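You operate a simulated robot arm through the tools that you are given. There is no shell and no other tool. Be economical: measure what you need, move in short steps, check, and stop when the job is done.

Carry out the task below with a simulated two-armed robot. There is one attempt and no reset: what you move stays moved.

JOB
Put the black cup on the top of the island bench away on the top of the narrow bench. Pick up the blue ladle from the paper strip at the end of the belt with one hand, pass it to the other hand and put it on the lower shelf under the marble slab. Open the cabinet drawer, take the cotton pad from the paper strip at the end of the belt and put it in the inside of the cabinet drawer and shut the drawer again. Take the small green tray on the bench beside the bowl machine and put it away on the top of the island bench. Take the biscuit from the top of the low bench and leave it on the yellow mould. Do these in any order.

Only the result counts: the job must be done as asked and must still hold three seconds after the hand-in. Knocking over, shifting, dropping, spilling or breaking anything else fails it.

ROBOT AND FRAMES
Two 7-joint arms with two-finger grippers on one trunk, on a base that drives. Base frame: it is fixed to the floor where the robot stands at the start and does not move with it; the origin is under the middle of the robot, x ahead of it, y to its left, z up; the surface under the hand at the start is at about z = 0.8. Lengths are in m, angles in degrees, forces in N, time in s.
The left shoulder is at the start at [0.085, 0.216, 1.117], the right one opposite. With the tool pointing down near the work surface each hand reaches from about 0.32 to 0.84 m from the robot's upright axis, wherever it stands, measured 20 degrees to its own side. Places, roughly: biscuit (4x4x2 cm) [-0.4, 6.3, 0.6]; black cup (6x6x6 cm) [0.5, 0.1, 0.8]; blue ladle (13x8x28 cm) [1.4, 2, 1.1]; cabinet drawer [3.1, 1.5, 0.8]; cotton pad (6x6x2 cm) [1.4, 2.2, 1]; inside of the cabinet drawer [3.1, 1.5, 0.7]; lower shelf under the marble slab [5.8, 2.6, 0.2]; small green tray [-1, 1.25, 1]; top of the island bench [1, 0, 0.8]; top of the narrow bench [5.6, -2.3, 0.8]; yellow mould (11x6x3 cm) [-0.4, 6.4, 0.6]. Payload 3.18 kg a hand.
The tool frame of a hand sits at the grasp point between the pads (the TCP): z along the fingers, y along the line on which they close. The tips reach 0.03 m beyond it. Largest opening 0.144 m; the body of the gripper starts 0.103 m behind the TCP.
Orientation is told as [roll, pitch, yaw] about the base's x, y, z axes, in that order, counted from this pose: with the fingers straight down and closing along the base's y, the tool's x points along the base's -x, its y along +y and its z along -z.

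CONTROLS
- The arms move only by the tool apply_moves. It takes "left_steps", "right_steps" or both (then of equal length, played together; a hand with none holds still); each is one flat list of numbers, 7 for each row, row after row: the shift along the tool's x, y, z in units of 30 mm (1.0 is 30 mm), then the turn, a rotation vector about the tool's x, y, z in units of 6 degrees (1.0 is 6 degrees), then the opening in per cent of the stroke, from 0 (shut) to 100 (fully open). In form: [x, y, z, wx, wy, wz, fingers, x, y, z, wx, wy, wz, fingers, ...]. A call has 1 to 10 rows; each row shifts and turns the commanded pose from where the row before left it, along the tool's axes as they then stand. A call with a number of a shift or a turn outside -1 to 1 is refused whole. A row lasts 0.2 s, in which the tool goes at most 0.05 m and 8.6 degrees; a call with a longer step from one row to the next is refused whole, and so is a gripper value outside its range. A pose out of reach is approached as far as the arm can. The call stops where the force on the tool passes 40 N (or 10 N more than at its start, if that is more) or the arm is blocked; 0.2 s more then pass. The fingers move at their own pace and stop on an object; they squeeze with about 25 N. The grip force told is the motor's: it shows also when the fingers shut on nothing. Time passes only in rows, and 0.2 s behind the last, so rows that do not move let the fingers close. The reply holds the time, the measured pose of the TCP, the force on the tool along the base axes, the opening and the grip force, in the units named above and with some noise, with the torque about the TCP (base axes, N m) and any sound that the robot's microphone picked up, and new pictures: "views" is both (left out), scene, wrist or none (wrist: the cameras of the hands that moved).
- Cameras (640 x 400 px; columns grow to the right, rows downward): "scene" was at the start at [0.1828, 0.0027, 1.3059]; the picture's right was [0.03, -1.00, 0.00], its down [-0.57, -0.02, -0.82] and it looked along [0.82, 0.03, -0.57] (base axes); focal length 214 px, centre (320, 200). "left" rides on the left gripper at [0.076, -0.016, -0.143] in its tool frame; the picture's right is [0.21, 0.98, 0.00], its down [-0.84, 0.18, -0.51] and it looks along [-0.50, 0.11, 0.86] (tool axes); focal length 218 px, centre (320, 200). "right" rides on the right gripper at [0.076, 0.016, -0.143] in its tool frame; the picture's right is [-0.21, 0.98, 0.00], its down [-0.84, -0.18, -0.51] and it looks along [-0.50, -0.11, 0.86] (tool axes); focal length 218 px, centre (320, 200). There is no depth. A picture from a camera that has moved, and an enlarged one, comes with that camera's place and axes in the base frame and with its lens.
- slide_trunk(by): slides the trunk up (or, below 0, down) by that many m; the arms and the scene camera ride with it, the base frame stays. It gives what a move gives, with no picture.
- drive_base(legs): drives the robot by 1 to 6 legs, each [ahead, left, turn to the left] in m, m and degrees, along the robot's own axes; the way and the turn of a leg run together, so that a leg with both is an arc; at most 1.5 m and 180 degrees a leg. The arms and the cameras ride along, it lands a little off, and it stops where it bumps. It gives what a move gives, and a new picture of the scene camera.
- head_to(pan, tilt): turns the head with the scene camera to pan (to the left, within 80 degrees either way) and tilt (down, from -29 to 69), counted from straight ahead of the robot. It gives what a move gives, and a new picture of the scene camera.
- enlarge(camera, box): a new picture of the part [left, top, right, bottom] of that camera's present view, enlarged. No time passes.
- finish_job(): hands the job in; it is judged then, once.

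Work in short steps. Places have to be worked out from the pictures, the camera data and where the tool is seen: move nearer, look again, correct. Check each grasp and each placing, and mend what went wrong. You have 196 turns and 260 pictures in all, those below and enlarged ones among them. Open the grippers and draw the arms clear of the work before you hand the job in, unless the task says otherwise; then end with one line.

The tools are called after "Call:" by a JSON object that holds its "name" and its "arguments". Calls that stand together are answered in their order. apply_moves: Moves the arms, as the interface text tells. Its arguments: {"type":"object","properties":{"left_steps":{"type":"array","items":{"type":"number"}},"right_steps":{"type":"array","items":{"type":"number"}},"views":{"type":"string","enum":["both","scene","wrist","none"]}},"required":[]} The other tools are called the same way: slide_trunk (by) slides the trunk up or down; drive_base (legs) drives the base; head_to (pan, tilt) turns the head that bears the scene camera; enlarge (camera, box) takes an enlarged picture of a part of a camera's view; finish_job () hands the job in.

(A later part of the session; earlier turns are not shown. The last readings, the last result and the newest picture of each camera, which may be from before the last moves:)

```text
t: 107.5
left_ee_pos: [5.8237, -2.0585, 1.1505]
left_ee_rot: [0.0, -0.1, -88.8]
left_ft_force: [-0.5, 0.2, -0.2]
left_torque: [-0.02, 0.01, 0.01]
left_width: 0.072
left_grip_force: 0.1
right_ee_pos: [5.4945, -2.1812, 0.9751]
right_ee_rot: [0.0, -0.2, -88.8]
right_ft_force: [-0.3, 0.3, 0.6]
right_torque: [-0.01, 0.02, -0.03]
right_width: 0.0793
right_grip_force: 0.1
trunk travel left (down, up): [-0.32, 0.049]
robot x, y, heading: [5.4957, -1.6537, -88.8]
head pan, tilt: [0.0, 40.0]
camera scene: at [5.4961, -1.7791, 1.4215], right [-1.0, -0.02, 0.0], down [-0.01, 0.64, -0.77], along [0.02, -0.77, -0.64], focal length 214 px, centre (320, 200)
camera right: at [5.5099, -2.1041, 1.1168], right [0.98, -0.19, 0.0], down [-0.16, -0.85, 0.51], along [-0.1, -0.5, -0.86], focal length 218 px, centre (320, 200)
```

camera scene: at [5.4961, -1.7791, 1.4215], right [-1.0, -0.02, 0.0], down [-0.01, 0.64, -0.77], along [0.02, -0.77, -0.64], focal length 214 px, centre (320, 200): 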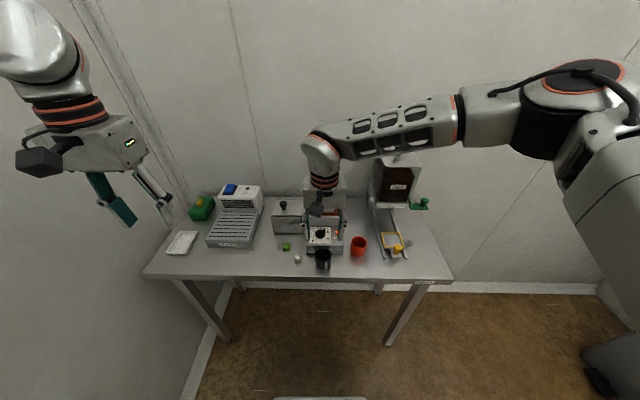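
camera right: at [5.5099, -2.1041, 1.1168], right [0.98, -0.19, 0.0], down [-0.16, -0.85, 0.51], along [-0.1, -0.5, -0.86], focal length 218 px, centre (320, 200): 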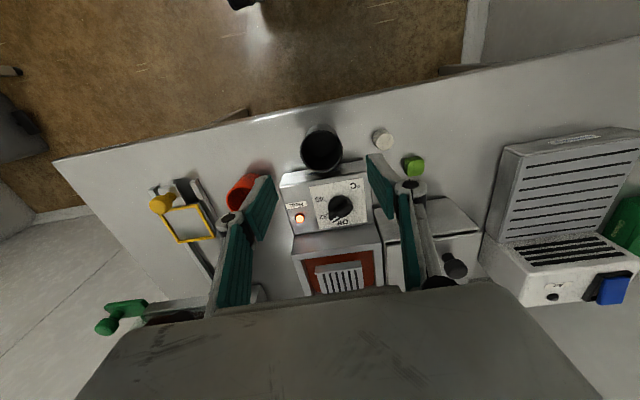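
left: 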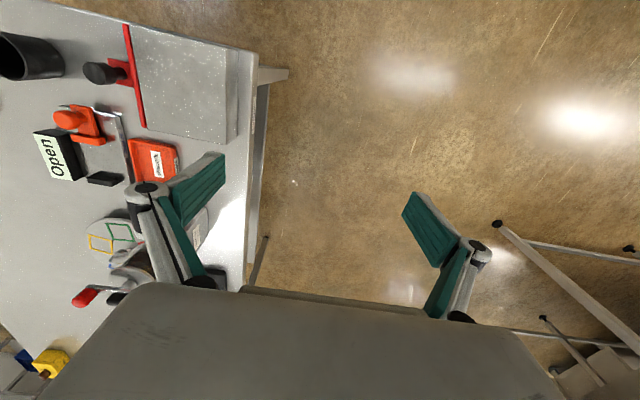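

The cup stands on the narrow bench. I raise and tuck the right hand, then retrace the path backward.

Call:
{"name": "apply_moves", "arguments": {"right_steps": [0, 0, -1, 0, 0, 0, 50, 0, 0, -1, 0, 0, 0, 50, 1, 0, -1, 0, 0, 0, 50, 1, 0, -1, 0, 0, 0, 50, 1, 0, -1, 0, 0, 0, 50, 1, 0, 0, 0, 0, 0, 50, 0.5, 0, 0, 0, 0, 0, 50], "views": "none"}}

Call:
{"name": "drive_base", "arguments": {"legs": [[0, -0.3, -1.2], [-0.5, 0, 0], [0, -0.33, 0], [-1.1, 0, 0]]}}

Call:
{"name": "drive_base", "arguments": {"legs": [[-1.45, 0, 0], [-1.45, 0, 0]]}}

```text
t: 109.2
left_ee_pos: [5.8228, -2.0582, 1.1511]
left_ee_rot: [0.0, -0.1, -88.8]
left_ft_force: [-0.7, -0.7, -0.8]
left_torque: [-0.01, 0.04, 0.01]
left_width: 0.0719
left_grip_force: 0.1
right_ee_pos: [5.4925, -2.0461, 1.123]
right_ee_rot: [0.0, 0.0, -88.7]
right_ft_force: [1.1, -0.3, 0.3]
right_torque: [-0.03, 0.01, 0.02]
right_width: 0.0721
right_grip_force: 0.1
trunk travel left (down, up): [-0.32, 0.049]
robot x, y, heading: [5.4936, -1.6524, -88.8]
head pan, tilt: [0.0, 40.0]
```

```text
t: 123.2
left_ee_pos: [5.1827, -0.4831, 1.1501]
left_ee_rot: [0.0, 0.0, -90.5]
left_ft_force: [0.0, 0.1, 0.2]
left_torque: [0.01, 0.03, -0.01]
left_width: 0.0719
left_grip_force: 0.0
right_ee_pos: [4.8526, -0.4613, 1.1231]
right_ee_rot: [0.0, 0.0, -90.8]
right_ft_force: [0.0, 0.4, 1.1]
right_torque: [-0.01, 0.03, -0.03]
right_width: 0.0719
right_grip_force: 0.0
trunk travel left (down, up): [-0.32, 0.049]
robot x, y, heading: [4.8663, -0.0686, -90.7]
head pan, tilt: [0.0, 40.0]
camera scene: at [4.865, -0.1939, 1.4215], right [-1.0, 0.01, 0.0], down [0.01, 0.64, -0.77], along [-0.01, -0.77, -0.64], focal length 214 px, centre (320, 200)
```

scene: 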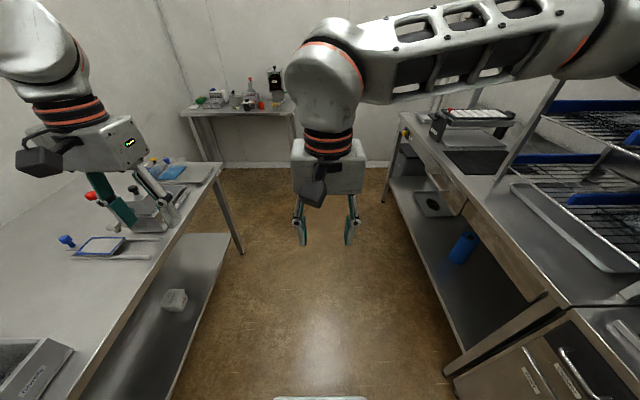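

```text
t: 137.2
left_ee_pos: [5.2033, 2.4145, 1.1493]
left_ee_rot: [0.0, -0.1, -91.1]
left_ft_force: [0.6, 0.0, 0.4]
left_torque: [0.02, 0.0, 0.01]
left_width: 0.0719
left_grip_force: 0.0
right_ee_pos: [4.8742, 2.4407, 1.1232]
right_ee_rot: [0.0, 0.0, -91.2]
right_ft_force: [-0.3, 0.3, -1.1]
right_torque: [0.01, 0.02, -0.04]
right_width: 0.0718
right_grip_force: 0.1
trunk travel left (down, up): [-0.32, 0.049]
robot x, y, heading: [4.8916, 2.8334, -91.0]
head pan, tilt: [0.0, 40.0]
camera scene: at [4.8893, 2.7075, 1.4214], right [-1.0, 0.02, 0.0], down [0.01, 0.64, -0.77], along [-0.02, -0.77, -0.64], focal length 214 px, centre (320, 200)
```

scene: 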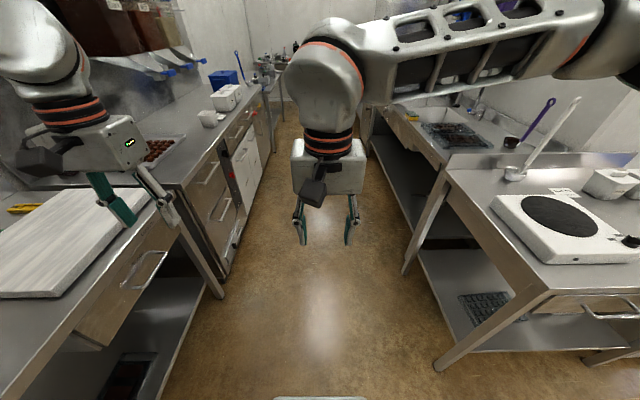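

The marble slab bench is at the left. I turn to face it (heading 0) and look at its lower shelf for later.

Call:
{"name": "drive_base", "arguments": {"legs": [[0, 0, 91]]}}

```text
t: 141.5
left_ee_pos: [5.3042, 3.1565, 1.1496]
left_ee_rot: [-0.1, -0.1, 0.5]
left_ft_force: [0.1, -0.1, -0.7]
left_torque: [-0.01, -0.04, -0.02]
left_width: 0.0719
left_grip_force: 0.1
right_ee_pos: [5.2855, 2.8256, 1.1238]
right_ee_rot: [0.0, 0.0, 0.4]
right_ft_force: [0.3, -0.1, 0.8]
right_torque: [-0.03, -0.04, 0.03]
right_width: 0.072
right_grip_force: 0.2
trunk travel left (down, up): [-0.32, 0.049]
robot x, y, heading: [4.894, 2.8326, 0.5]
head pan, tilt: [0.0, 40.0]
camera scene: at [5.0177, 2.8343, 1.4214], right [0.01, -1.0, 0.0], down [-0.64, -0.01, -0.77], along [0.77, 0.01, -0.64], focal length 214 px, centre (320, 200)
```

scene: 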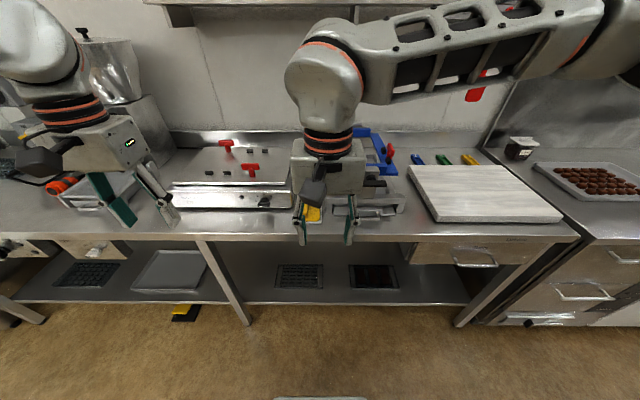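

Lower shelf noted: front edge x≈5.58, free part y≈1.97–2.37, trays further left. Now I back up through the gap and move toward the drawer.

Call:
{"name": "drive_base", "arguments": {"legs": [[-1.3, 0, -0.5], [-1.2, 0, 0]]}}

Call:
{"name": "drive_base", "arguments": {"legs": [[0, -1.35, 0]]}}

```text
t: 153.7
left_ee_pos: [2.8247, 3.1776, 1.1509]
left_ee_rot: [0.0, 0.0, -1.5]
left_ft_force: [0.8, -0.1, 0.8]
left_torque: [0.02, -0.04, 0.01]
left_width: 0.0721
left_grip_force: 0.0
right_ee_pos: [2.7978, 2.8482, 1.1231]
right_ee_rot: [0.0, 0.1, -1.5]
right_ft_force: [-0.6, -0.7, 0.2]
right_torque: [-0.01, -0.04, 0.01]
right_width: 0.0718
right_grip_force: 0.0
trunk travel left (down, up): [-0.32, 0.049]
robot x, y, heading: [2.4053, 2.8708, -1.5]
head pan, tilt: [0.0, 40.0]
camera scene: at [2.5294, 2.8653, 1.4215], right [-0.03, -1.0, 0.0], down [-0.64, 0.02, -0.77], along [0.77, -0.02, -0.64], focal length 214 px, centre (320, 200)
```

scene: 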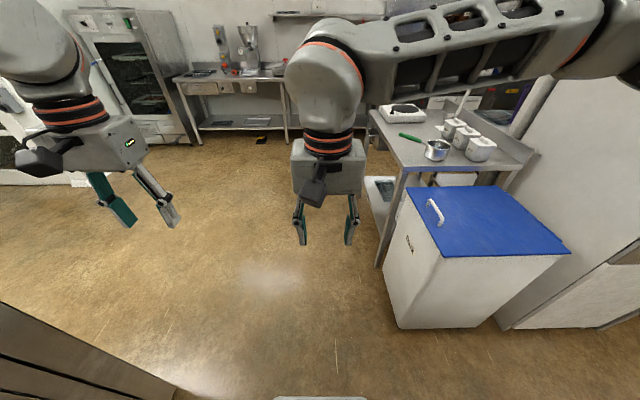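

```text
t: 165.6
left_ee_pos: [2.7903, 1.8354, 1.1495]
left_ee_rot: [0.0, -0.1, -1.8]
left_ft_force: [-0.6, -0.5, 0.4]
left_torque: [0.0, 0.01, -0.01]
left_width: 0.0718
left_grip_force: 0.2
right_ee_pos: [2.7588, 1.5065, 1.1228]
right_ee_rot: [-0.1, 0.0, -1.9]
right_ft_force: [0.1, 0.0, -0.2]
right_torque: [0.0, 0.01, 0.02]
right_width: 0.0719
right_grip_force: 0.3
trunk travel left (down, up): [-0.32, 0.049]
robot x, y, heading: [2.3648, 1.5268, -1.7]
head pan, tilt: [0.0, 40.0]
camera scene: at [2.4914, 1.5253, 1.4214], right [-0.03, -1.0, 0.0], down [-0.64, 0.02, -0.77], along [0.77, -0.02, -0.64], focal length 214 px, centre (320, 200)
```

scene: 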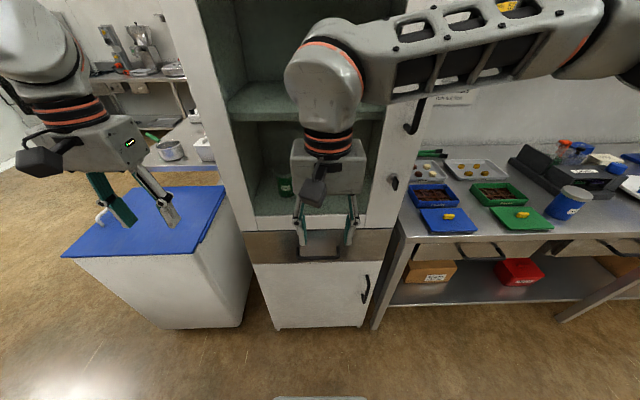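

The drawer face spans z≈.67–.855, x≈3.0, and the handle is behind my gripper. I move the right hand aside to see it.

Call:
{"name": "apply_moves", "arguments": {"right_steps": [0.5, -1, 0, 0, 0, 0, 50, 0, -1, 0, 0, 0, 0, 50, 0, -1, 0, 0, 0, 0, 50, 0, -1, 0, 0, 0, 0, 50, 0, -1, 0, 0, 0, 0, 50, 0, -1, 0, 0, 0, 0, 50, 0, -1, 0, 0, 0, 0, 50], "views": "none"}}

Call:
{"name": "enlarge", "arguments": {"camera": "scene", "box": [200, 190, 440, 340]}}

```text
t: 167.2
left_ee_pos: [2.7889, 1.834, 1.1498]
left_ee_rot: [0.2, 0.1, -1.8]
left_ft_force: [0.5, -0.2, -0.1]
left_torque: [0.02, 0.02, 0.01]
left_width: 0.0722
left_grip_force: 0.0
right_ee_pos: [2.737, 1.2968, 1.1235]
right_ee_rot: [0.2, 0.0, -1.8]
right_ft_force: [0.3, -0.4, -0.5]
right_torque: [0.04, -0.01, -0.03]
right_width: 0.0721
right_grip_force: 0.1
trunk travel left (down, up): [-0.32, 0.049]
robot x, y, heading: [2.3684, 1.5322, -2.0]
head pan, tilt: [0.0, 40.0]
```

```text
2.67 times, centred on (320, 265) of scene
camera zoom: at [2.491, 1.5242, 1.4215], right [-0.03, -1.0, 0.0], down [-0.64, 0.02, -0.77], along [0.77, -0.02, -0.64], focal length 572 px, centre (320, 27)
```

zoom: 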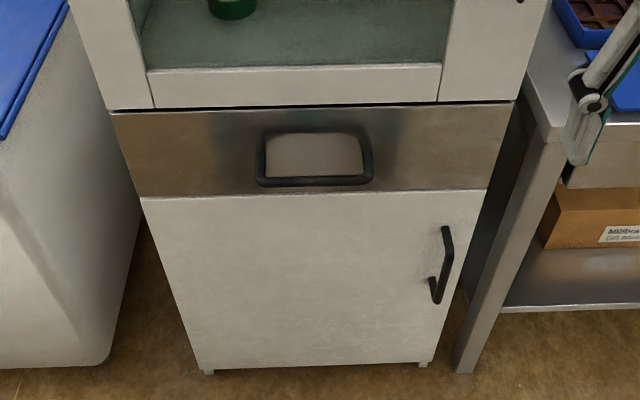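

The handle bar is at about [2.93, 1.51, 0.796], horizontal. I back off a bit, straighten, and lower the trunk, then turn the right hand to point ahead with fingers closing vertically.

Call:
{"name": "drive_base", "arguments": {"legs": [[-0.22, 0, 1.9]]}}

Call:
{"name": "slide_trunk", "arguments": {"by": -0.12}}

Call:
{"name": "apply_moves", "arguments": {"right_steps": [-0.3, 0, 0, -0.8, -0.8, 0.8, 60, 0, 0, 0.3, -0.8, -0.8, 0.8, 60, 0, 0, 0.5, -0.8, -0.8, 0.8, 60, 0, 0, 0.5, -0.8, -0.8, 0.8, 60, 0, 0, 0.5, -0.8, -0.8, 0.8, 60, 0, 0, 0.5, -0.8, -0.8, 0.8, 60, 0, 0, 0.5, -0.8, -0.8, 0.8, 60]}}

```text
t: 168.8
left_ee_pos: [2.6028, 1.8453, 1.1496]
left_ee_rot: [0.1, 0.1, -0.5]
left_ft_force: [0.4, -0.1, -0.5]
left_torque: [0.08, 0.09, 0.01]
left_width: 0.0724
left_grip_force: 0.0
right_ee_pos: [2.5632, 1.3078, 1.1237]
right_ee_rot: [0.1, 0.0, -0.5]
right_ft_force: [0.3, -0.2, -1.3]
right_torque: [0.0, 0.09, -0.01]
right_width: 0.0722
right_grip_force: 0.0
trunk travel left (down, up): [-0.32, 0.049]
robot x, y, heading: [2.1854, 1.5343, -0.7]
head pan, tilt: [0.0, 40.0]
stopped in leg 1: the robot was blocked; the commanded pose is now the measured one
camera scene: at [2.3122, 1.5286, 1.4212], right [-0.01, -1.0, 0.0], down [-0.64, 0.01, -0.77], along [0.77, -0.01, -0.64], focal length 214 px, centre (320, 200)
```

scene: 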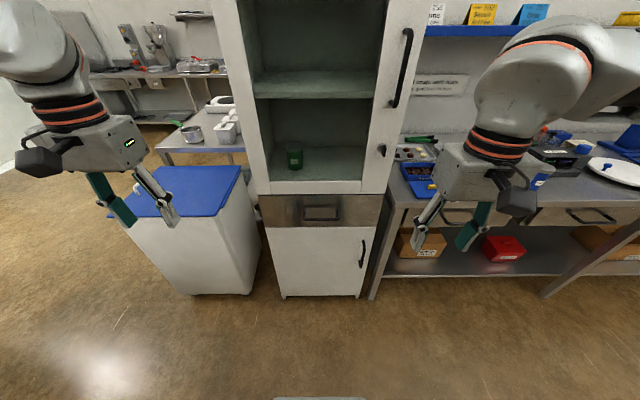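

```text
t: 170.3
left_ee_pos: [2.5989, 1.8459, 1.031]
left_ee_rot: [0.0, -0.1, -0.6]
left_ft_force: [-0.7, -0.1, 0.5]
left_torque: [-0.03, -0.06, -0.03]
left_width: 0.0722
left_grip_force: 0.1
right_ee_pos: [2.561, 1.3076, 1.0056]
right_ee_rot: [0.0, -0.3, -0.6]
right_ft_force: [0.3, -0.2, -0.1]
right_torque: [-0.03, -0.03, -0.01]
right_width: 0.0719
right_grip_force: 0.1
trunk travel left (down, up): [-0.2, 0.169]
robot x, y, heading: [2.1844, 1.5311, -0.8]
head pan, tilt: [0.0, 40.0]
```

```text
t: 171.9
left_ee_pos: [2.6003, 1.847, 1.0302]
left_ee_rot: [0.0, 0.0, -0.6]
left_ft_force: [0.2, -0.5, -1.0]
left_torque: [-0.03, 0.02, 0.01]
left_width: 0.0721
left_grip_force: 0.0
right_ee_pos: [2.7094, 1.3302, 0.9572]
right_ee_rot: [43.5, -19.5, -44.0]
right_ft_force: [0.4, -0.5, 0.5]
right_torque: [0.01, -0.03, -0.01]
right_width: 0.0865
right_grip_force: 0.1
right hand out of reach, approached as far as the arm can: row 3, 4, 5, 6, 7
trunk travel left (down, up): [-0.2, 0.169]
robot x, y, heading: [2.1866, 1.5285, -0.4]
head pan, tilt: [0.0, 40.0]
camera scene: at [2.3651, 1.5289, 1.2974], right [-0.01, -1.0, 0.0], down [-0.64, 0.01, -0.77], along [0.77, -0.01, -0.64], focal length 214 px, centre (320, 200)
camera right: at [2.5693, 1.3442, 1.0409], right [0.47, 0.53, 0.71], down [0.18, -0.84, 0.51], along [0.86, -0.11, -0.49], focal length 218 px, centre (320, 200)
```

scene: 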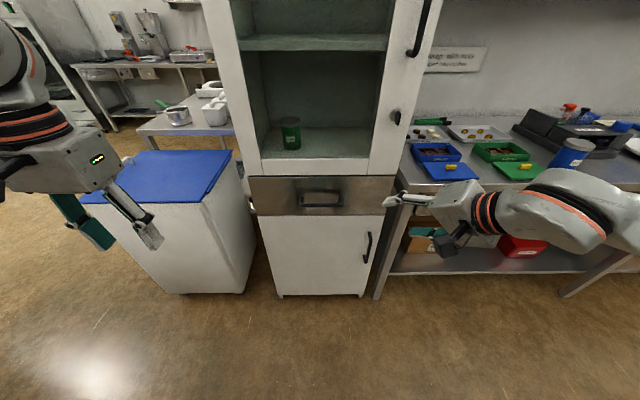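
right: 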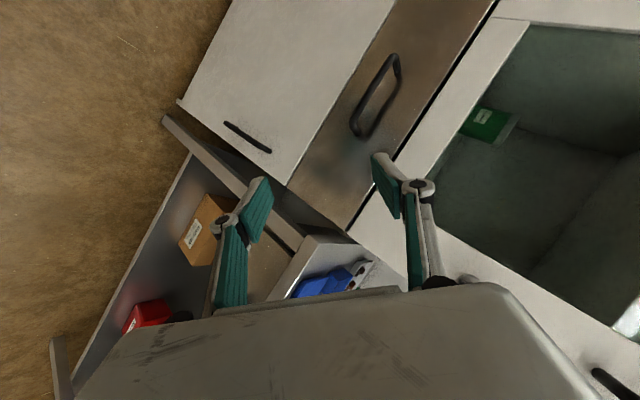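

That roll is hard to reach and the handle offers a simpler way: hook closed fingers behind the bar with the tool tilted ~36° forward. I undo the turn first.

Call:
{"name": "apply_moves", "arguments": {"right_steps": [0, 0, -0.5, 0.8, 0.8, -0.8, 60, 0, 0, -0.5, 0.8, 0.8, -0.8, 30, 0, 0, -0.5, 0.8, 0.8, -0.8, 0, 0, 0, -0.5, 0.8, 0.8, -0.8, 0, 0, 0, -0.5, 0.8, 0.8, -0.8, 0, 0, 0, -0.3, 0.8, 0.8, -0.8, 0, 0, 0, 0, 0.8, 0.8, -0.8, 0], "views": "none"}}

```text
t: 173.5
left_ee_pos: [2.6003, 1.8463, 1.0302]
left_ee_rot: [0.0, 0.0, -0.6]
left_ft_force: [0.1, 0.1, 0.4]
left_torque: [-0.03, 0.01, -0.01]
left_width: 0.072
left_grip_force: 0.0
right_ee_pos: [2.6713, 1.3083, 1.0309]
right_ee_rot: [0.0, -0.1, -0.3]
right_ft_force: [-0.1, 0.2, 0.0]
right_torque: [-0.01, 0.01, 0.0]
right_width: 0.0
right_grip_force: 24.6
trunk travel left (down, up): [-0.2, 0.169]
robot x, y, heading: [2.1822, 1.5308, -0.4]
head pan, tilt: [0.0, 40.0]
```

Orientation restored. Now I tilt the tool 36° forward and centre it at y≈1.51 in front of the drawer.

Call:
{"name": "apply_moves", "arguments": {"right_steps": [-0.6, 0.9, 0, 0, -1, 0, 0, -0.6, 0.9, 0, 0, -1, 0, 0, -0.6, 0.9, 0, 0, -1, 0, 0, -0.6, 0.9, 0, 0, -1, 0, 0, -0.6, 1, 0, 0, -1, 0, 0, 0, 1, 0.5, 0, -1, 0, 0, 0, 1, 0.5, 0, 0, 0, 0]}}

```text
t: 175.1
left_ee_pos: [2.6007, 1.8465, 1.0304]
left_ee_rot: [0.0, -0.1, -0.7]
left_ft_force: [1.3, 1.0, -0.1]
left_torque: [-0.01, -0.02, 0.02]
left_width: 0.0723
left_grip_force: 0.0
right_ee_pos: [2.7781, 1.506, 1.0219]
right_ee_rot: [0.0, -36.2, -0.6]
right_ft_force: [-0.6, 0.0, 1.0]
right_torque: [-0.02, -0.01, -0.04]
right_width: 0.0002
right_grip_force: 25.0
trunk travel left (down, up): [-0.2, 0.169]
robot x, y, heading: [2.1862, 1.5329, -0.7]
head pan, tilt: [0.0, 40.0]
camera scene: at [2.365, 1.5301, 1.2975], right [-0.01, -1.0, 0.0], down [-0.64, 0.01, -0.77], along [0.77, -0.01, -0.64], focal length 214 px, centre (320, 200)
camera right: at [2.6314, 1.5235, 1.0921], right [0.18, 0.98, 0.12], down [0.38, -0.18, 0.91], along [0.91, -0.12, -0.4], focal length 218 px, centre (320, 200)
```

scene: 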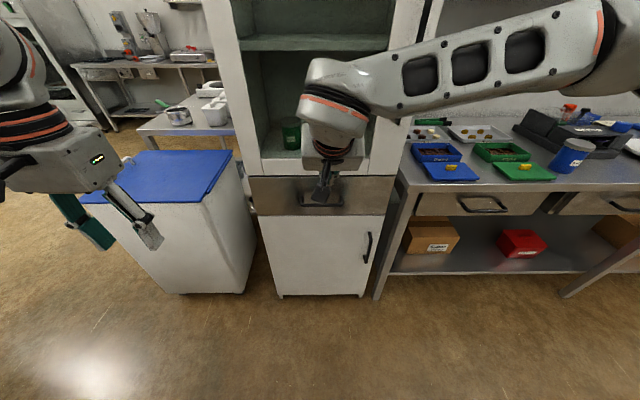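
right: 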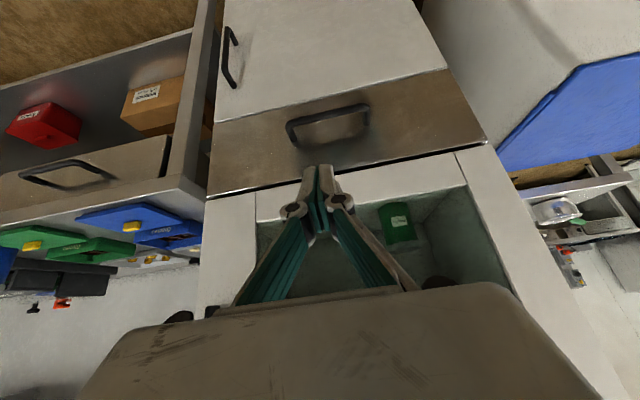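

Triangulated bar: [2.934, 1.519, 0.792], face near x≈3.0. I reduce the tilt to 20° and move to a pre-hook pose above the bar.

Call:
{"name": "apply_moves", "arguments": {"right_steps": [0, 0.1, 0, 0, 1, 0, 0, 0, 0.1, 0, 0, 1, 0, 0, 0, 0.1, 0, 0, 0.7, 0, 0, -0.8, 0.1, 1, 0, 0, 0, 0, -0.8, 0, 1, 0, 0, 0, 0, -0.8, 0, 1, 0, 0, 0, 0, -0.9, 0, 1, 0, 0, 0, 0, 0, 0, 0.3, 0, 0, 0, 0]}}

```text
t: 176.9
left_ee_pos: [2.6013, 1.847, 1.0302]
left_ee_rot: [0.0, -0.1, -0.6]
left_ft_force: [0.0, -0.3, -0.7]
left_torque: [0.0, 0.03, -0.01]
left_width: 0.0722
left_grip_force: 0.1
right_ee_pos: [2.9141, 1.5144, 0.9339]
right_ee_rot: [0.0, -20.0, -0.7]
right_ft_force: [-0.7, -0.1, -0.6]
right_torque: [-0.04, 0.0, 0.02]
right_width: 0.0
right_grip_force: 25.0
trunk travel left (down, up): [-0.2, 0.169]
robot x, y, heading: [2.1846, 1.5306, -0.6]
head pan, tilt: [0.0, 40.0]
camera scene: at [2.3643, 1.5289, 1.2977], right [-0.01, -1.0, 0.0], down [-0.64, 0.01, -0.77], along [0.77, -0.01, -0.64], focal length 214 px, centre (320, 200)
camera right: at [2.7932, 1.5315, 1.0429], right [0.21, 0.98, 0.07], down [0.62, -0.19, 0.76], along [0.76, -0.11, -0.64], focal length 218 px, centre (320, 200)
```

scene: 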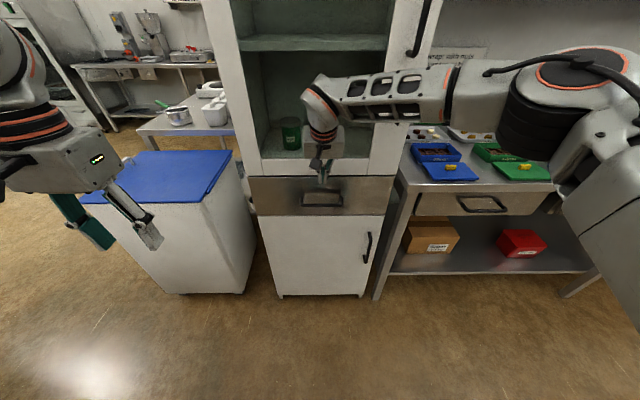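
right: 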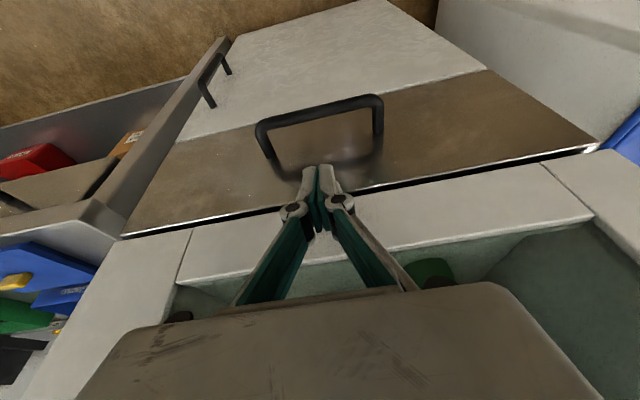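

View agrees: bar at x≈2.925, face at ≈3.01. I slide the closed fingers down behind the bar.

Call:
{"name": "apply_moves", "arguments": {"right_steps": [0, 0.15, 0.9, 0, 0, 0, 0, 0, 0, 0.9, 0, 0, 0, 0, 0, 0, 0.9, 0, 0, 0, 0, 0, 0, 0.8, 0, 0, 0, 0, 0, 0, 0.8, 0, 0, 0, 0, 0, 0, 0.7, 0, 0, 0, 0]}}

```text
t: 177.9
left_ee_pos: [2.601, 1.8445, 1.0319]
left_ee_rot: [-0.1, 0.0, -0.7]
left_ft_force: [0.3, -0.2, -0.9]
left_torque: [-0.02, 0.05, -0.01]
left_width: 0.072
left_grip_force: 0.1
right_ee_pos: [2.9416, 1.5235, 0.8377]
right_ee_rot: [0.3, -18.9, -0.6]
right_ft_force: [-23.9, -1.0, 12.2]
right_torque: [0.04, 0.24, 0.0]
right_width: 0.0
right_grip_force: 25.3
trunk travel left (down, up): [-0.2, 0.169]
robot x, y, heading: [2.1815, 1.531, -0.7]
head pan, tilt: [0.0, 40.0]
stopped in row 5 (right hand): the force on the tool passed its limit at 48 N (the readings are from after the stop); the commanded pose is now the measured one
camera scene: at [2.3639, 1.5281, 1.2976], right [-0.01, -1.0, 0.0], down [-0.64, 0.01, -0.77], along [0.77, -0.01, -0.64], focal length 214 px, centre (320, 200)
camera right: at [2.8222, 1.5401, 0.9488], right [0.21, 0.98, 0.07], down [0.63, -0.19, 0.75], along [0.75, -0.11, -0.66], focal length 218 px, centre (320, 200)
```

scene: 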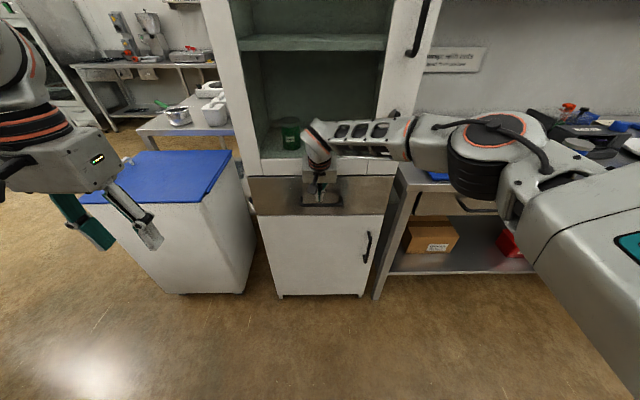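
right: 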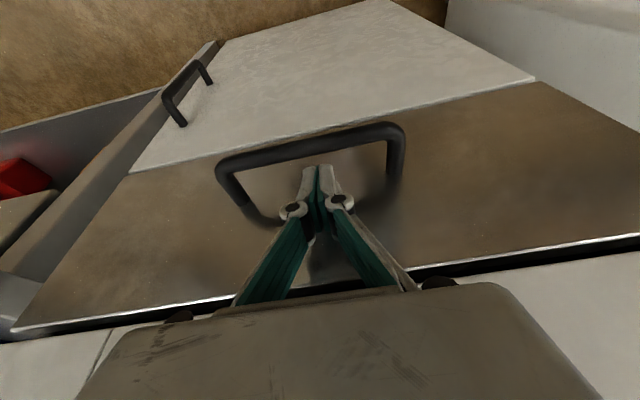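

The tip touched the drawer face (x≈2.963), so the gap behind the bar is only ~37 mm. I back up and use a steeper 10° tilt.

Call:
{"name": "apply_moves", "arguments": {"right_steps": [0, 0, -0.7, 0, 0, 0, 0, 0, 0, -0.75, 0, 0, 0, 0, 0, 0, 0, 0, 0.75, 0, 0, 0, 0, 0, 0, 0.75, 0, 0], "views": "wrist"}}

```text
t: 178.9
left_ee_pos: [2.6016, 1.846, 1.03]
left_ee_rot: [0.0, 0.0, -0.7]
left_ft_force: [0.1, -1.1, 0.5]
left_torque: [-0.02, -0.02, -0.03]
left_width: 0.072
left_grip_force: 0.1
right_ee_pos: [2.93, 1.5217, 0.8796]
right_ee_rot: [0.3, -10.2, -0.5]
right_ft_force: [0.2, 0.8, 0.8]
right_torque: [0.01, 0.0, 0.01]
right_width: 0.0002
right_grip_force: 30.8
trunk travel left (down, up): [-0.2, 0.169]
robot x, y, heading: [2.1857, 1.5312, -0.7]
head pan, tilt: [0.0, 40.0]
camera right: at [2.8287, 1.5383, 1.007], right [0.21, 0.98, 0.04], down [0.74, -0.19, 0.65], along [0.64, -0.11, -0.76], focal length 218 px, centre (320, 200)
```

right: 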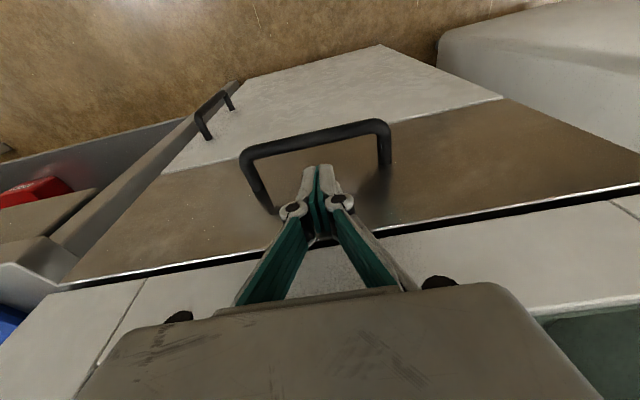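

The fingers line up behind the bar. I descend along the tool axis in small steps.

Call:
{"name": "apply_moves", "arguments": {"right_steps": [0, 0, 0.7, 0, 0, 0, 0, 0, 0, 0.7, 0, 0, 0, 0, 0, 0, 0.6, 0, 0, 0, 0, 0, 0, 0.6, 0, 0, 0, 0], "views": "wrist"}}

```text
t: 179.7
left_ee_pos: [2.596, 1.8448, 1.0346]
left_ee_rot: [0.1, -0.5, -0.7]
left_ft_force: [0.0, 0.4, -0.1]
left_torque: [0.03, 0.01, -0.01]
left_width: 0.072
left_grip_force: 0.0
right_ee_pos: [2.9382, 1.5209, 0.8446]
right_ee_rot: [0.6, -11.4, -0.7]
right_ft_force: [-30.8, -3.6, 29.5]
right_torque: [-0.02, -4.39, -0.3]
right_width: 0.0
right_grip_force: 30.5
trunk travel left (down, up): [-0.2, 0.169]
robot x, y, heading: [2.1846, 1.5307, -0.8]
head pan, tilt: [0.0, 40.0]
stopped in row 3 (right hand): the force on the tool passed its limit at 54 N (the readings are from after the stop); the commanded pose is now the measured one
camera right: at [2.8358, 1.5383, 0.9691], right [0.21, 0.98, 0.05], down [0.72, -0.19, 0.66], along [0.66, -0.1, -0.75], focal length 218 px, centre (320, 200)
```

right: 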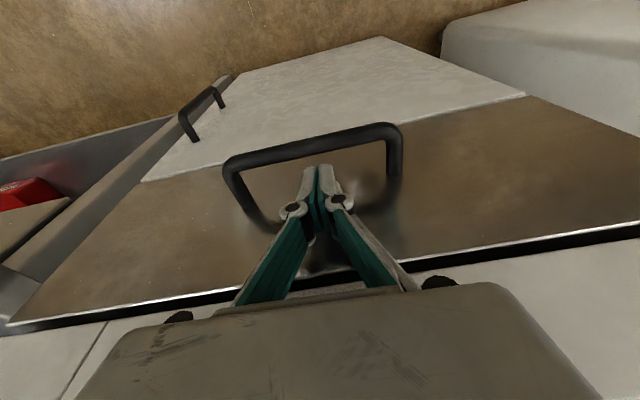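

The reading suggests the gripper body met the door above (torque −4.4). I return to a 20° tilt, shift ~1 cm nearer, and this time go straight down between bar and face.

Call:
{"name": "apply_moves", "arguments": {"right_steps": [0, 0, -1, 0, 0, 0, 0, 0, 0, 0, 0, -0.75, 0, 0, 0, 0, 0, 0, -0.75, 0, 0], "views": "none"}}

```text
t: 180.5
left_ee_pos: [2.5999, 1.8461, 1.0296]
left_ee_rot: [0.0, 0.1, -0.6]
left_ft_force: [-0.5, 0.6, 0.9]
left_torque: [-0.01, -0.02, 0.0]
left_width: 0.072
left_grip_force: 0.0
right_ee_pos: [2.9373, 1.5228, 0.864]
right_ee_rot: [0.5, -20.1, -0.9]
right_ft_force: [0.2, -1.3, 0.2]
right_torque: [0.01, -0.01, -0.02]
right_width: 0.0
right_grip_force: 31.0
trunk travel left (down, up): [-0.2, 0.169]
robot x, y, heading: [2.187, 1.5311, -0.7]
head pan, tilt: [0.0, 40.0]
```

Now straight down 56 mm in base z.

Call:
{"name": "apply_moves", "arguments": {"right_steps": [0.16, 0, 0.44, 0, 0, 0, 0, 0.16, 0, 0.44, 0, 0, 0, 0, 0.16, 0, 0.44, 0, 0, 0, 0, 0.16, 0, 0.44, 0, 0, 0, 0], "views": "wrist"}}

```text
t: 181.5
left_ee_pos: [2.6008, 1.8449, 1.0312]
left_ee_rot: [-0.1, 0.0, -0.7]
left_ft_force: [-0.6, -0.7, -0.5]
left_torque: [-0.05, 0.03, -0.01]
left_width: 0.0721
left_grip_force: 0.0
right_ee_pos: [2.9369, 1.5225, 0.8072]
right_ee_rot: [0.5, -20.0, -0.7]
right_ft_force: [1.1, 0.3, 0.8]
right_torque: [0.03, 0.04, 0.03]
right_width: 0.0
right_grip_force: 30.5
trunk travel left (down, up): [-0.2, 0.169]
robot x, y, heading: [2.1868, 1.5316, -0.8]
head pan, tilt: [0.0, 40.0]
camera right: at [2.8168, 1.5388, 0.9161], right [0.21, 0.98, 0.08], down [0.62, -0.19, 0.76], along [0.76, -0.11, -0.64], focal length 218 px, centre (320, 200)
```

right: 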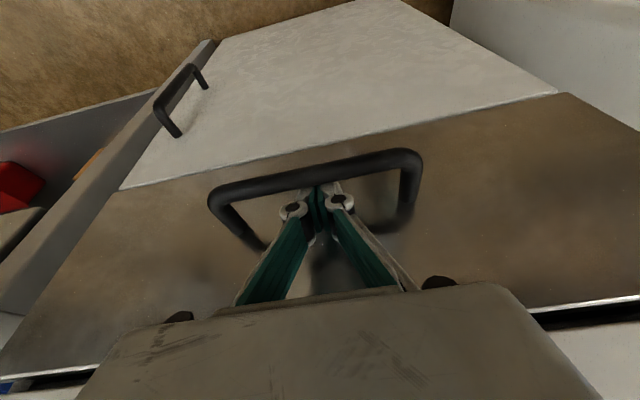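

The fingers are behind the bar. I pull toward the robot in base −x.

Call:
{"name": "apply_moves", "arguments": {"right_steps": [0.07, 0, 0.2, 0, 0, 0, 0, 0.5, 0, -0.18, 0, 0, 0, 0, 0.63, 0, -0.23, 0, 0, 0, 0, 0.63, 0, -0.23, 0, 0, 0, 0]}}

```text
t: 182.5
left_ee_pos: [2.5984, 1.8463, 1.0323]
left_ee_rot: [0.1, -0.2, -0.7]
left_ft_force: [0.5, 0.0, 0.0]
left_torque: [0.03, 0.02, -0.01]
left_width: 0.072
left_grip_force: 0.0
right_ee_pos: [2.8806, 1.5214, 0.8068]
right_ee_rot: [0.5, -20.3, -0.8]
right_ft_force: [-1.6, -4.9, 29.8]
right_torque: [0.14, 0.67, 0.14]
right_width: 0.006
right_grip_force: 30.3
trunk travel left (down, up): [-0.2, 0.169]
robot x, y, heading: [2.1856, 1.5301, -0.8]
head pan, tilt: [0.0, 40.0]
camera scene: at [2.3614, 1.5281, 1.2984], right [-0.01, -1.0, 0.0], down [-0.64, 0.01, -0.77], along [0.77, -0.01, -0.64], focal length 214 px, centre (320, 200)
camera right: at [2.7584, 1.5389, 0.9133], right [0.21, 0.98, 0.08], down [0.61, -0.19, 0.77], along [0.76, -0.11, -0.64], focal length 218 px, centre (320, 200)
```

scene: 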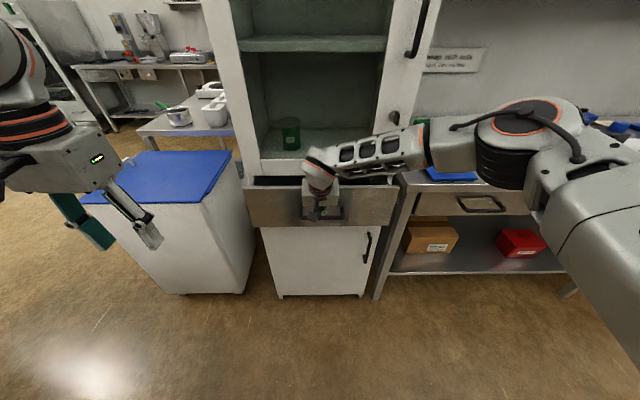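
right: 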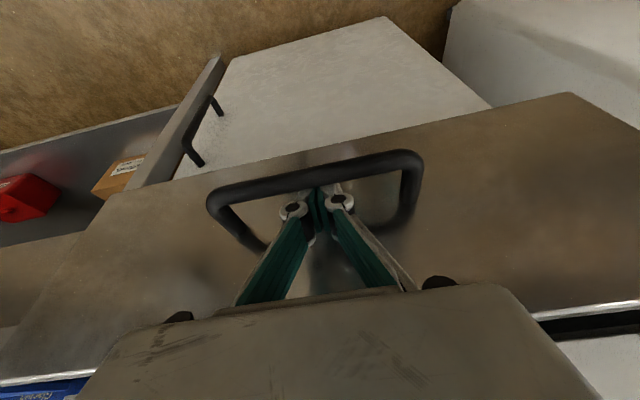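

The drawer is sliding open (~5 cm). I ease the vertical load slightly and continue pulling.

Call:
{"name": "apply_moves", "arguments": {"right_steps": [0.7, 0, -0.33, 0, 0, 0, 0, 0.85, 0, -0.31, 0, 0, 0, 0, 0.85, 0, -0.31, 0, 0, 0, 0, 0.85, 0, -0.31, 0, 0, 0, 0, 0.85, 0, -0.31, 0, 0, 0, 0, 0.85, 0, -0.31, 0, 0, 0, 0]}}

```text
t: 183.9
left_ee_pos: [2.5983, 1.8442, 1.0313]
left_ee_rot: [0.1, -0.2, -0.7]
left_ft_force: [-0.3, 0.0, -0.3]
left_torque: [-0.01, -0.01, -0.02]
left_width: 0.0719
left_grip_force: 0.1
right_ee_pos: [2.7212, 1.5229, 0.8054]
right_ee_rot: [0.3, -20.0, -0.9]
right_ft_force: [-1.9, -18.1, 35.0]
right_torque: [-0.19, 0.98, 0.0]
right_width: 0.0061
right_grip_force: 30.5
trunk travel left (down, up): [-0.2, 0.169]
robot x, y, heading: [2.1863, 1.5311, -0.7]
head pan, tilt: [0.0, 40.0]
camera scene: at [2.3617, 1.527, 1.2981], right [-0.01, -1.0, 0.0], down [-0.64, 0.01, -0.77], along [0.77, -0.01, -0.64], focal length 214 px, centre (320, 200)
camera right: at [2.6003, 1.5396, 0.9132], right [0.21, 0.97, 0.08], down [0.62, -0.19, 0.76], along [0.76, -0.11, -0.64], focal length 218 px, centre (320, 200)
```

scene: 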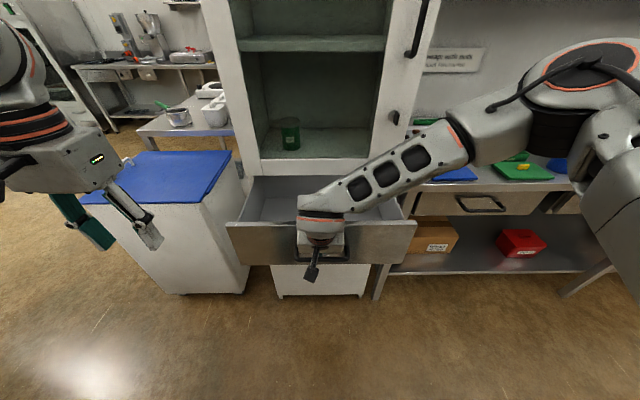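
right: 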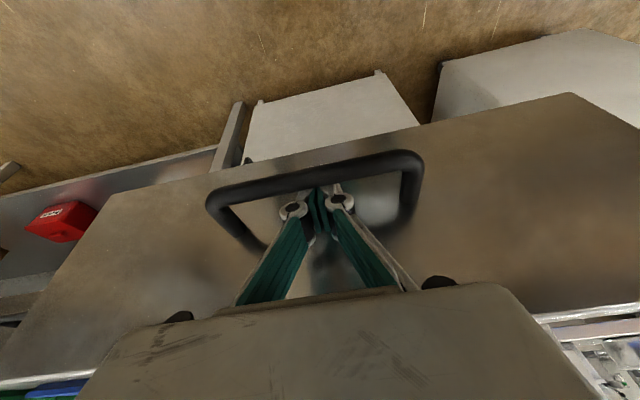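

The drawer is open ~21 cm. I pull 6 cm more, then unload and lift the fingers out.

Call:
{"name": "apply_moves", "arguments": {"right_steps": [0.9, 0, -0.33, 0, 0, 0, 0, 0.9, 0, -0.33, 0, 0, 0, 0, -0.35, 0, 0.1, 0, 0, 0, 0, -0.2, 0, -0.6, 0, 0, 0, 0, -0.3, 0, -0.9, 0, 0, 0, 0, -0.3, 0, -0.9, 0, 0, 0, 0, -0.3, 0, -0.9, 0, 0, 0, 0]}}

```text
t: 184.3
left_ee_pos: [2.5997, 1.8448, 1.0292]
left_ee_rot: [0.0, 0.1, -0.7]
left_ft_force: [-0.8, 0.2, 0.9]
left_torque: [-0.01, -0.07, -0.03]
left_width: 0.0721
left_grip_force: 0.0
right_ee_pos: [2.7102, 1.5229, 0.8053]
right_ee_rot: [0.5, -20.9, -1.3]
right_ft_force: [10.9, -2.8, 5.0]
right_torque: [0.2, 3.61, 0.45]
right_width: 0.006
right_grip_force: 30.8
trunk travel left (down, up): [-0.2, 0.169]
robot x, y, heading: [2.184, 1.5314, -0.7]
head pan, tilt: [0.0, 40.0]
stopped in row 2 (right hand): the force on the tool passed its limit at 65 N (the readings are from after the stop); the commanded pose is now the measured one
camera scene: at [2.3649, 1.5283, 1.2968], right [-0.01, -1.0, 0.0], down [-0.64, 0.01, -0.77], along [0.77, -0.01, -0.64], focal length 214 px, centre (320, 200)
camera right: at [2.5881, 1.54, 0.9116], right [0.21, 0.97, 0.08], down [0.6, -0.2, 0.77], along [0.77, -0.12, -0.63], focal length 218 px, centre (320, 200)
```

scene: 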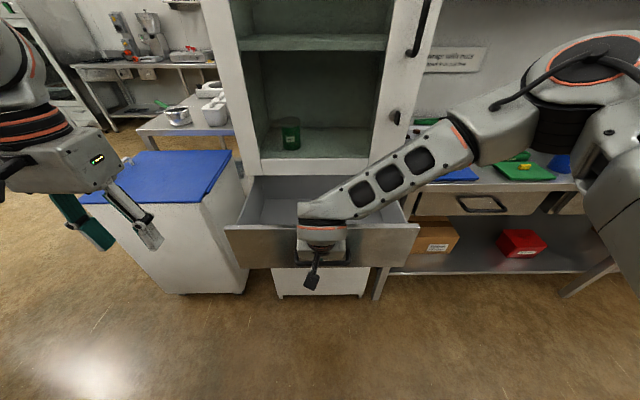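
right: 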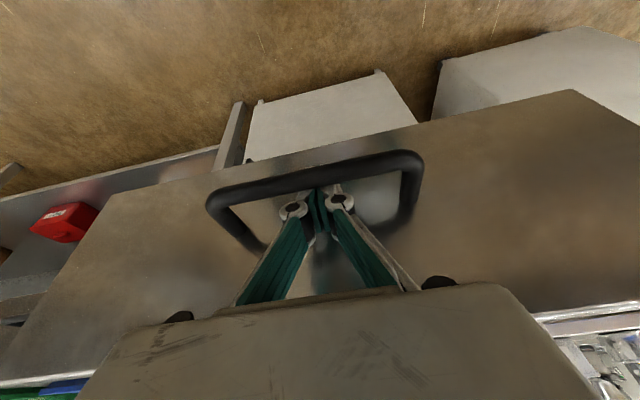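

The drawer reached its stop at ~22 cm. I ease off and lift the fingers straight up out of the handle.

Call:
{"name": "apply_moves", "arguments": {"right_steps": [-0.3, 0, 0.1, 0, 0, 0, 0, -0.15, 0, -0.42, 0, 0, 0, 0, -0.2, 0, -0.6, 0, 0, 0, 0, -0.3, 0, -0.9, 0, 0, 0, 0, -0.3, 0, -0.9, 0, 0, 0, 0, -0.3, 0, -0.9, 0, 0, 0, 0, -0.3, 0, -0.9, 0, 0, 0, 0, 0, 0, -0.9, 0, 0.9, 0, 0, 0, 0, 0, 0, 1, 0, 0], "views": "none"}}

Call:
{"name": "head_to", "arguments": {"pan": 0, "tilt": 45}}

```text
t: 186.3
left_ee_pos: [2.6013, 1.8449, 1.0303]
left_ee_rot: [-0.1, 0.0, -0.7]
left_ft_force: [-0.1, -0.7, 0.6]
left_torque: [-0.01, 0.02, -0.03]
left_width: 0.0722
left_grip_force: 0.0
right_ee_pos: [2.7036, 1.5206, 0.9781]
right_ee_rot: [0.5, -9.2, -1.0]
right_ft_force: [-0.1, -0.2, 0.0]
right_torque: [0.01, 0.02, 0.03]
right_width: 0.0002
right_grip_force: 30.9
trunk travel left (down, up): [-0.2, 0.169]
robot x, y, heading: [2.1871, 1.5334, -0.8]
head pan, tilt: [0.0, 40.0]
```

```text
t: 187.0
left_ee_pos: [2.6009, 1.8447, 1.0301]
left_ee_rot: [0.1, -0.1, -0.7]
left_ft_force: [0.5, 0.0, -0.2]
left_torque: [0.02, -0.01, 0.03]
left_width: 0.072
left_grip_force: 0.0
right_ee_pos: [2.7025, 1.522, 0.978]
right_ee_rot: [0.5, -9.5, -1.2]
right_ft_force: [0.5, -1.6, 0.5]
right_torque: [0.0, -0.04, 0.01]
right_width: 0.0
right_grip_force: 31.0
trunk travel left (down, up): [-0.2, 0.169]
robot x, y, heading: [2.1861, 1.5293, -0.4]
head pan, tilt: [0.0, 45.0]
camera scene: at [2.3608, 1.5286, 1.2904], right [-0.01, -1.0, 0.0], down [-0.71, 0.01, -0.71], along [0.71, -0.01, -0.71], focal length 214 px, centre (320, 200)
```

scene: 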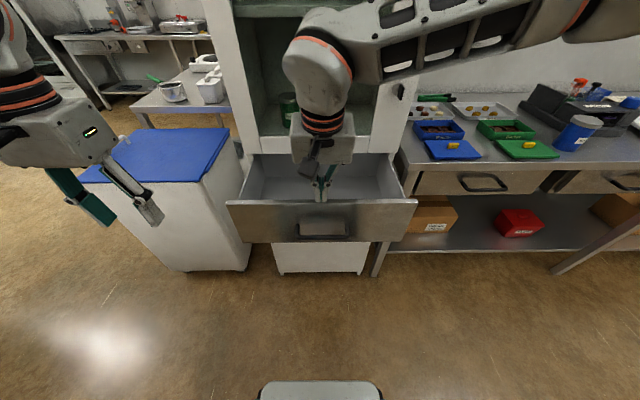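

The drawer is open and empty. I raise the right hand and trunk, then drive to face the belt end.

Call:
{"name": "apply_moves", "arguments": {"right_steps": [0.5, -0.5, -0.8, 0, 0.8, 0, 30, 0.8, -0.8, -0.8, 0, 0.8, 0, 50, 0.8, -0.8, -0.8, 0, 0, 0, 50, 0.8, -0.8, 0, 0, 0, 0, 50, 0.8, 0, 0, 0, 0, 0, 50], "views": "none"}}

Call:
{"name": "slide_trunk", "arguments": {"by": 0.165}}

Call:
{"name": "drive_base", "arguments": {"legs": [[0, -0.5, 0.6], [0, 0, 90], [0, 0.75, 0]]}}

```text
t: 188.2
left_ee_pos: [2.6002, 1.8454, 1.0294]
left_ee_rot: [0.0, -0.1, -0.7]
left_ft_force: [-0.4, -0.2, 0.3]
left_torque: [-0.02, -0.02, 0.01]
left_width: 0.0719
left_grip_force: 0.0
right_ee_pos: [2.5839, 1.4372, 1.0447]
right_ee_rot: [0.5, 0.1, -0.9]
right_ft_force: [-0.4, -0.3, 0.3]
right_torque: [-0.01, 0.01, -0.01]
right_width: 0.0721
right_grip_force: 0.1
trunk travel left (down, up): [-0.2, 0.169]
robot x, y, heading: [2.185, 1.5263, -0.7]
head pan, tilt: [0.0, 45.0]
```

```text
t: 190.1
left_ee_pos: [2.601, 1.8452, 1.1956]
left_ee_rot: [-0.1, 0.0, -0.8]
left_ft_force: [-0.1, 0.1, -0.4]
left_torque: [0.0, -0.01, 0.0]
left_width: 0.0721
left_grip_force: 0.1
right_ee_pos: [2.5864, 1.4355, 1.209]
right_ee_rot: [0.5, 0.2, -1.0]
right_ft_force: [-0.5, -0.1, 0.6]
right_torque: [-0.02, 0.02, 0.03]
right_width: 0.0721
right_grip_force: 0.1
trunk travel left (down, up): [-0.365, 0.004]
robot x, y, heading: [2.1838, 1.5314, -0.6]
head pan, tilt: [0.0, 45.0]
```

```text
t: 205.4
left_ee_pos: [1.1096, 1.4338, 1.1965]
left_ee_rot: [0.0, 0.0, 90.3]
left_ft_force: [0.5, -0.1, 0.2]
left_torque: [0.01, 0.02, -0.01]
left_width: 0.0719
left_grip_force: 0.0
right_ee_pos: [1.5182, 1.426, 1.2093]
right_ee_rot: [0.5, 0.2, 90.0]
right_ft_force: [-0.8, -0.1, -0.9]
right_torque: [0.03, 0.0, 0.0]
right_width: 0.0721
right_grip_force: 0.0
trunk travel left (down, up): [-0.365, 0.004]
robot x, y, heading: [1.4293, 1.0256, 90.3]
head pan, tilt: [0.0, 45.0]
camera scene: at [1.4294, 1.146, 1.4585], right [1.0, 0.01, 0.0], down [0.0, -0.71, -0.71], along [0.0, 0.71, -0.71], focal length 214 px, centre (320, 200)
```

scene: 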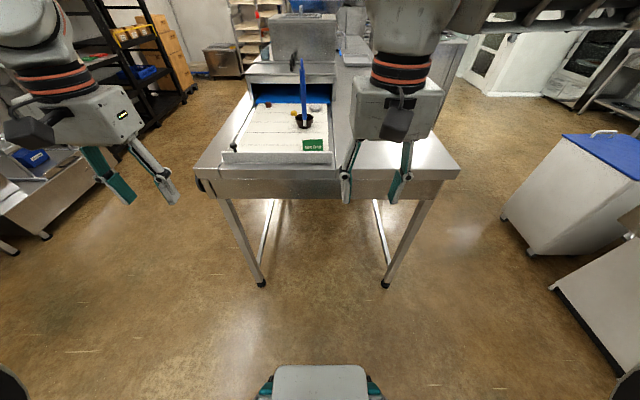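

Now I see the strip with the ladle. I enlarge the area.

Call:
{"name": "enlarge", "arguments": {"camera": "scene", "box": [216, 50, 376, 150]}}

```text
4.00 times, centred on (296, 100) of scene
camera zoom: at [1.4294, 1.146, 1.4585], right [1.0, 0.01, 0.0], down [0.0, -0.71, -0.71], along [0.0, 0.71, -0.71], focal length 858 px, centre (416, 600)
```

zoom: 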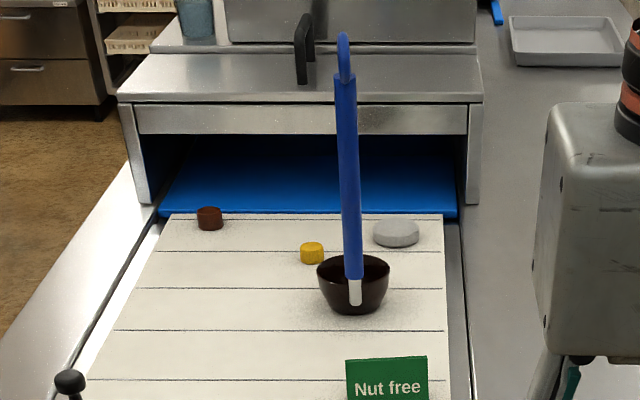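

The ladle stands upright at ≈[1.36, 2.06], top z≈1.27; the pad is behind at ≈[1.405, 2.24]. I drive 0.38 m closer with raised hands.

Call:
{"name": "drive_base", "arguments": {"legs": [[0.38, 0, 0]]}}

Call:
{"name": "enlarge", "arguments": {"camera": "right", "box": [160, 100, 640, 400]}}

```text
t: 207.8
left_ee_pos: [1.1057, 1.8132, 1.1954]
left_ee_rot: [0.0, 0.0, 90.3]
left_ft_force: [-0.4, -0.6, 0.0]
left_torque: [0.02, -0.02, 0.01]
left_width: 0.0722
left_grip_force: 0.0
right_ee_pos: [1.5162, 1.8056, 1.209]
right_ee_rot: [0.5, 0.1, 90.2]
right_ft_force: [0.0, -0.3, -0.2]
right_torque: [-0.01, -0.01, -0.02]
right_width: 0.0722
right_grip_force: 0.1
trunk travel left (down, up): [-0.365, 0.004]
robot x, y, heading: [1.4265, 1.4014, 90.2]
head pan, tilt: [0.0, 45.0]
camera scene: at [1.4268, 1.5265, 1.4584], right [1.0, 0.01, 0.0], down [0.01, -0.71, -0.71], along [-0.01, 0.71, -0.71], focal length 214 px, centre (320, 200)
```

scene: 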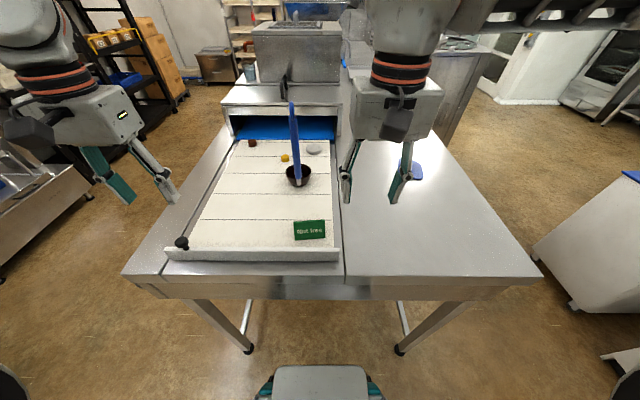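

```text
1.33 times, centred on (400, 250) of right
camera zoom: at [1.5001, 1.7298, 1.3526], right [-0.98, 0.21, 0.01], down [0.18, 0.84, 0.5], along [0.1, 0.49, -0.86], focal length 291 px, centre (213, 133)
```

zoom: 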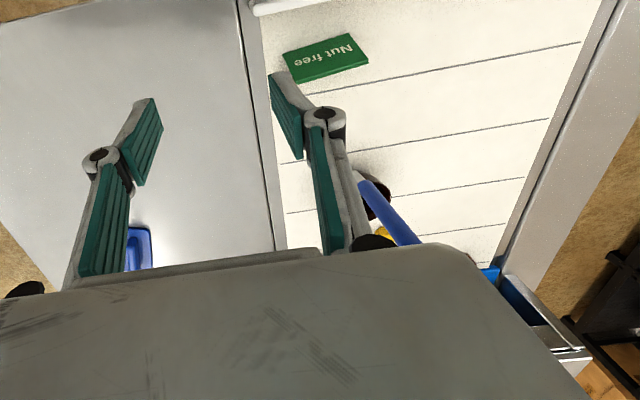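

I enlarge the scene view to triangulate the handle's lean.

Call:
{"name": "enlarge", "arguments": {"camera": "scene", "box": [240, 90, 352, 160]}}

Call:
{"name": "enlarge", "arguments": {"camera": "left", "box": [0, 0, 640, 400]}}

```text
5.71 times, centred on (296, 125) of scene
camera zoom: at [1.4268, 1.5265, 1.4584], right [1.0, 0.01, 0.0], down [0.01, -0.71, -0.71], along [-0.01, 0.71, -0.71], focal length 1226 px, centre (457, 629)
```

zoom: 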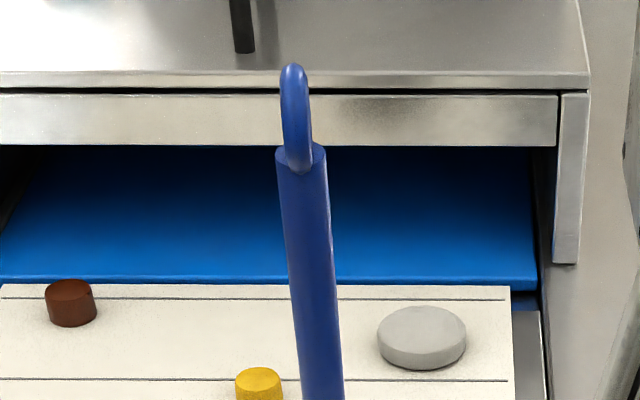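

```text
1.00 times, centred on (320, 200) of left (not enlarged: the box is as wide or as high as the picture)
camera zoom: at [1.1226, 1.7386, 1.3382], right [-0.98, -0.22, 0.0], down [-0.19, 0.84, 0.51], along [-0.11, 0.5, -0.86], focal length 218 px, centre (320, 200)
```

zoom: 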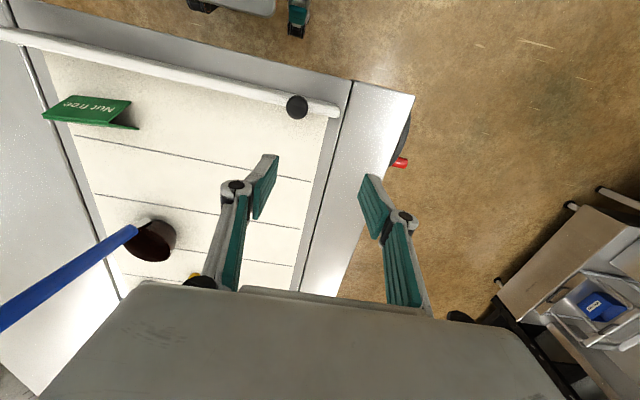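

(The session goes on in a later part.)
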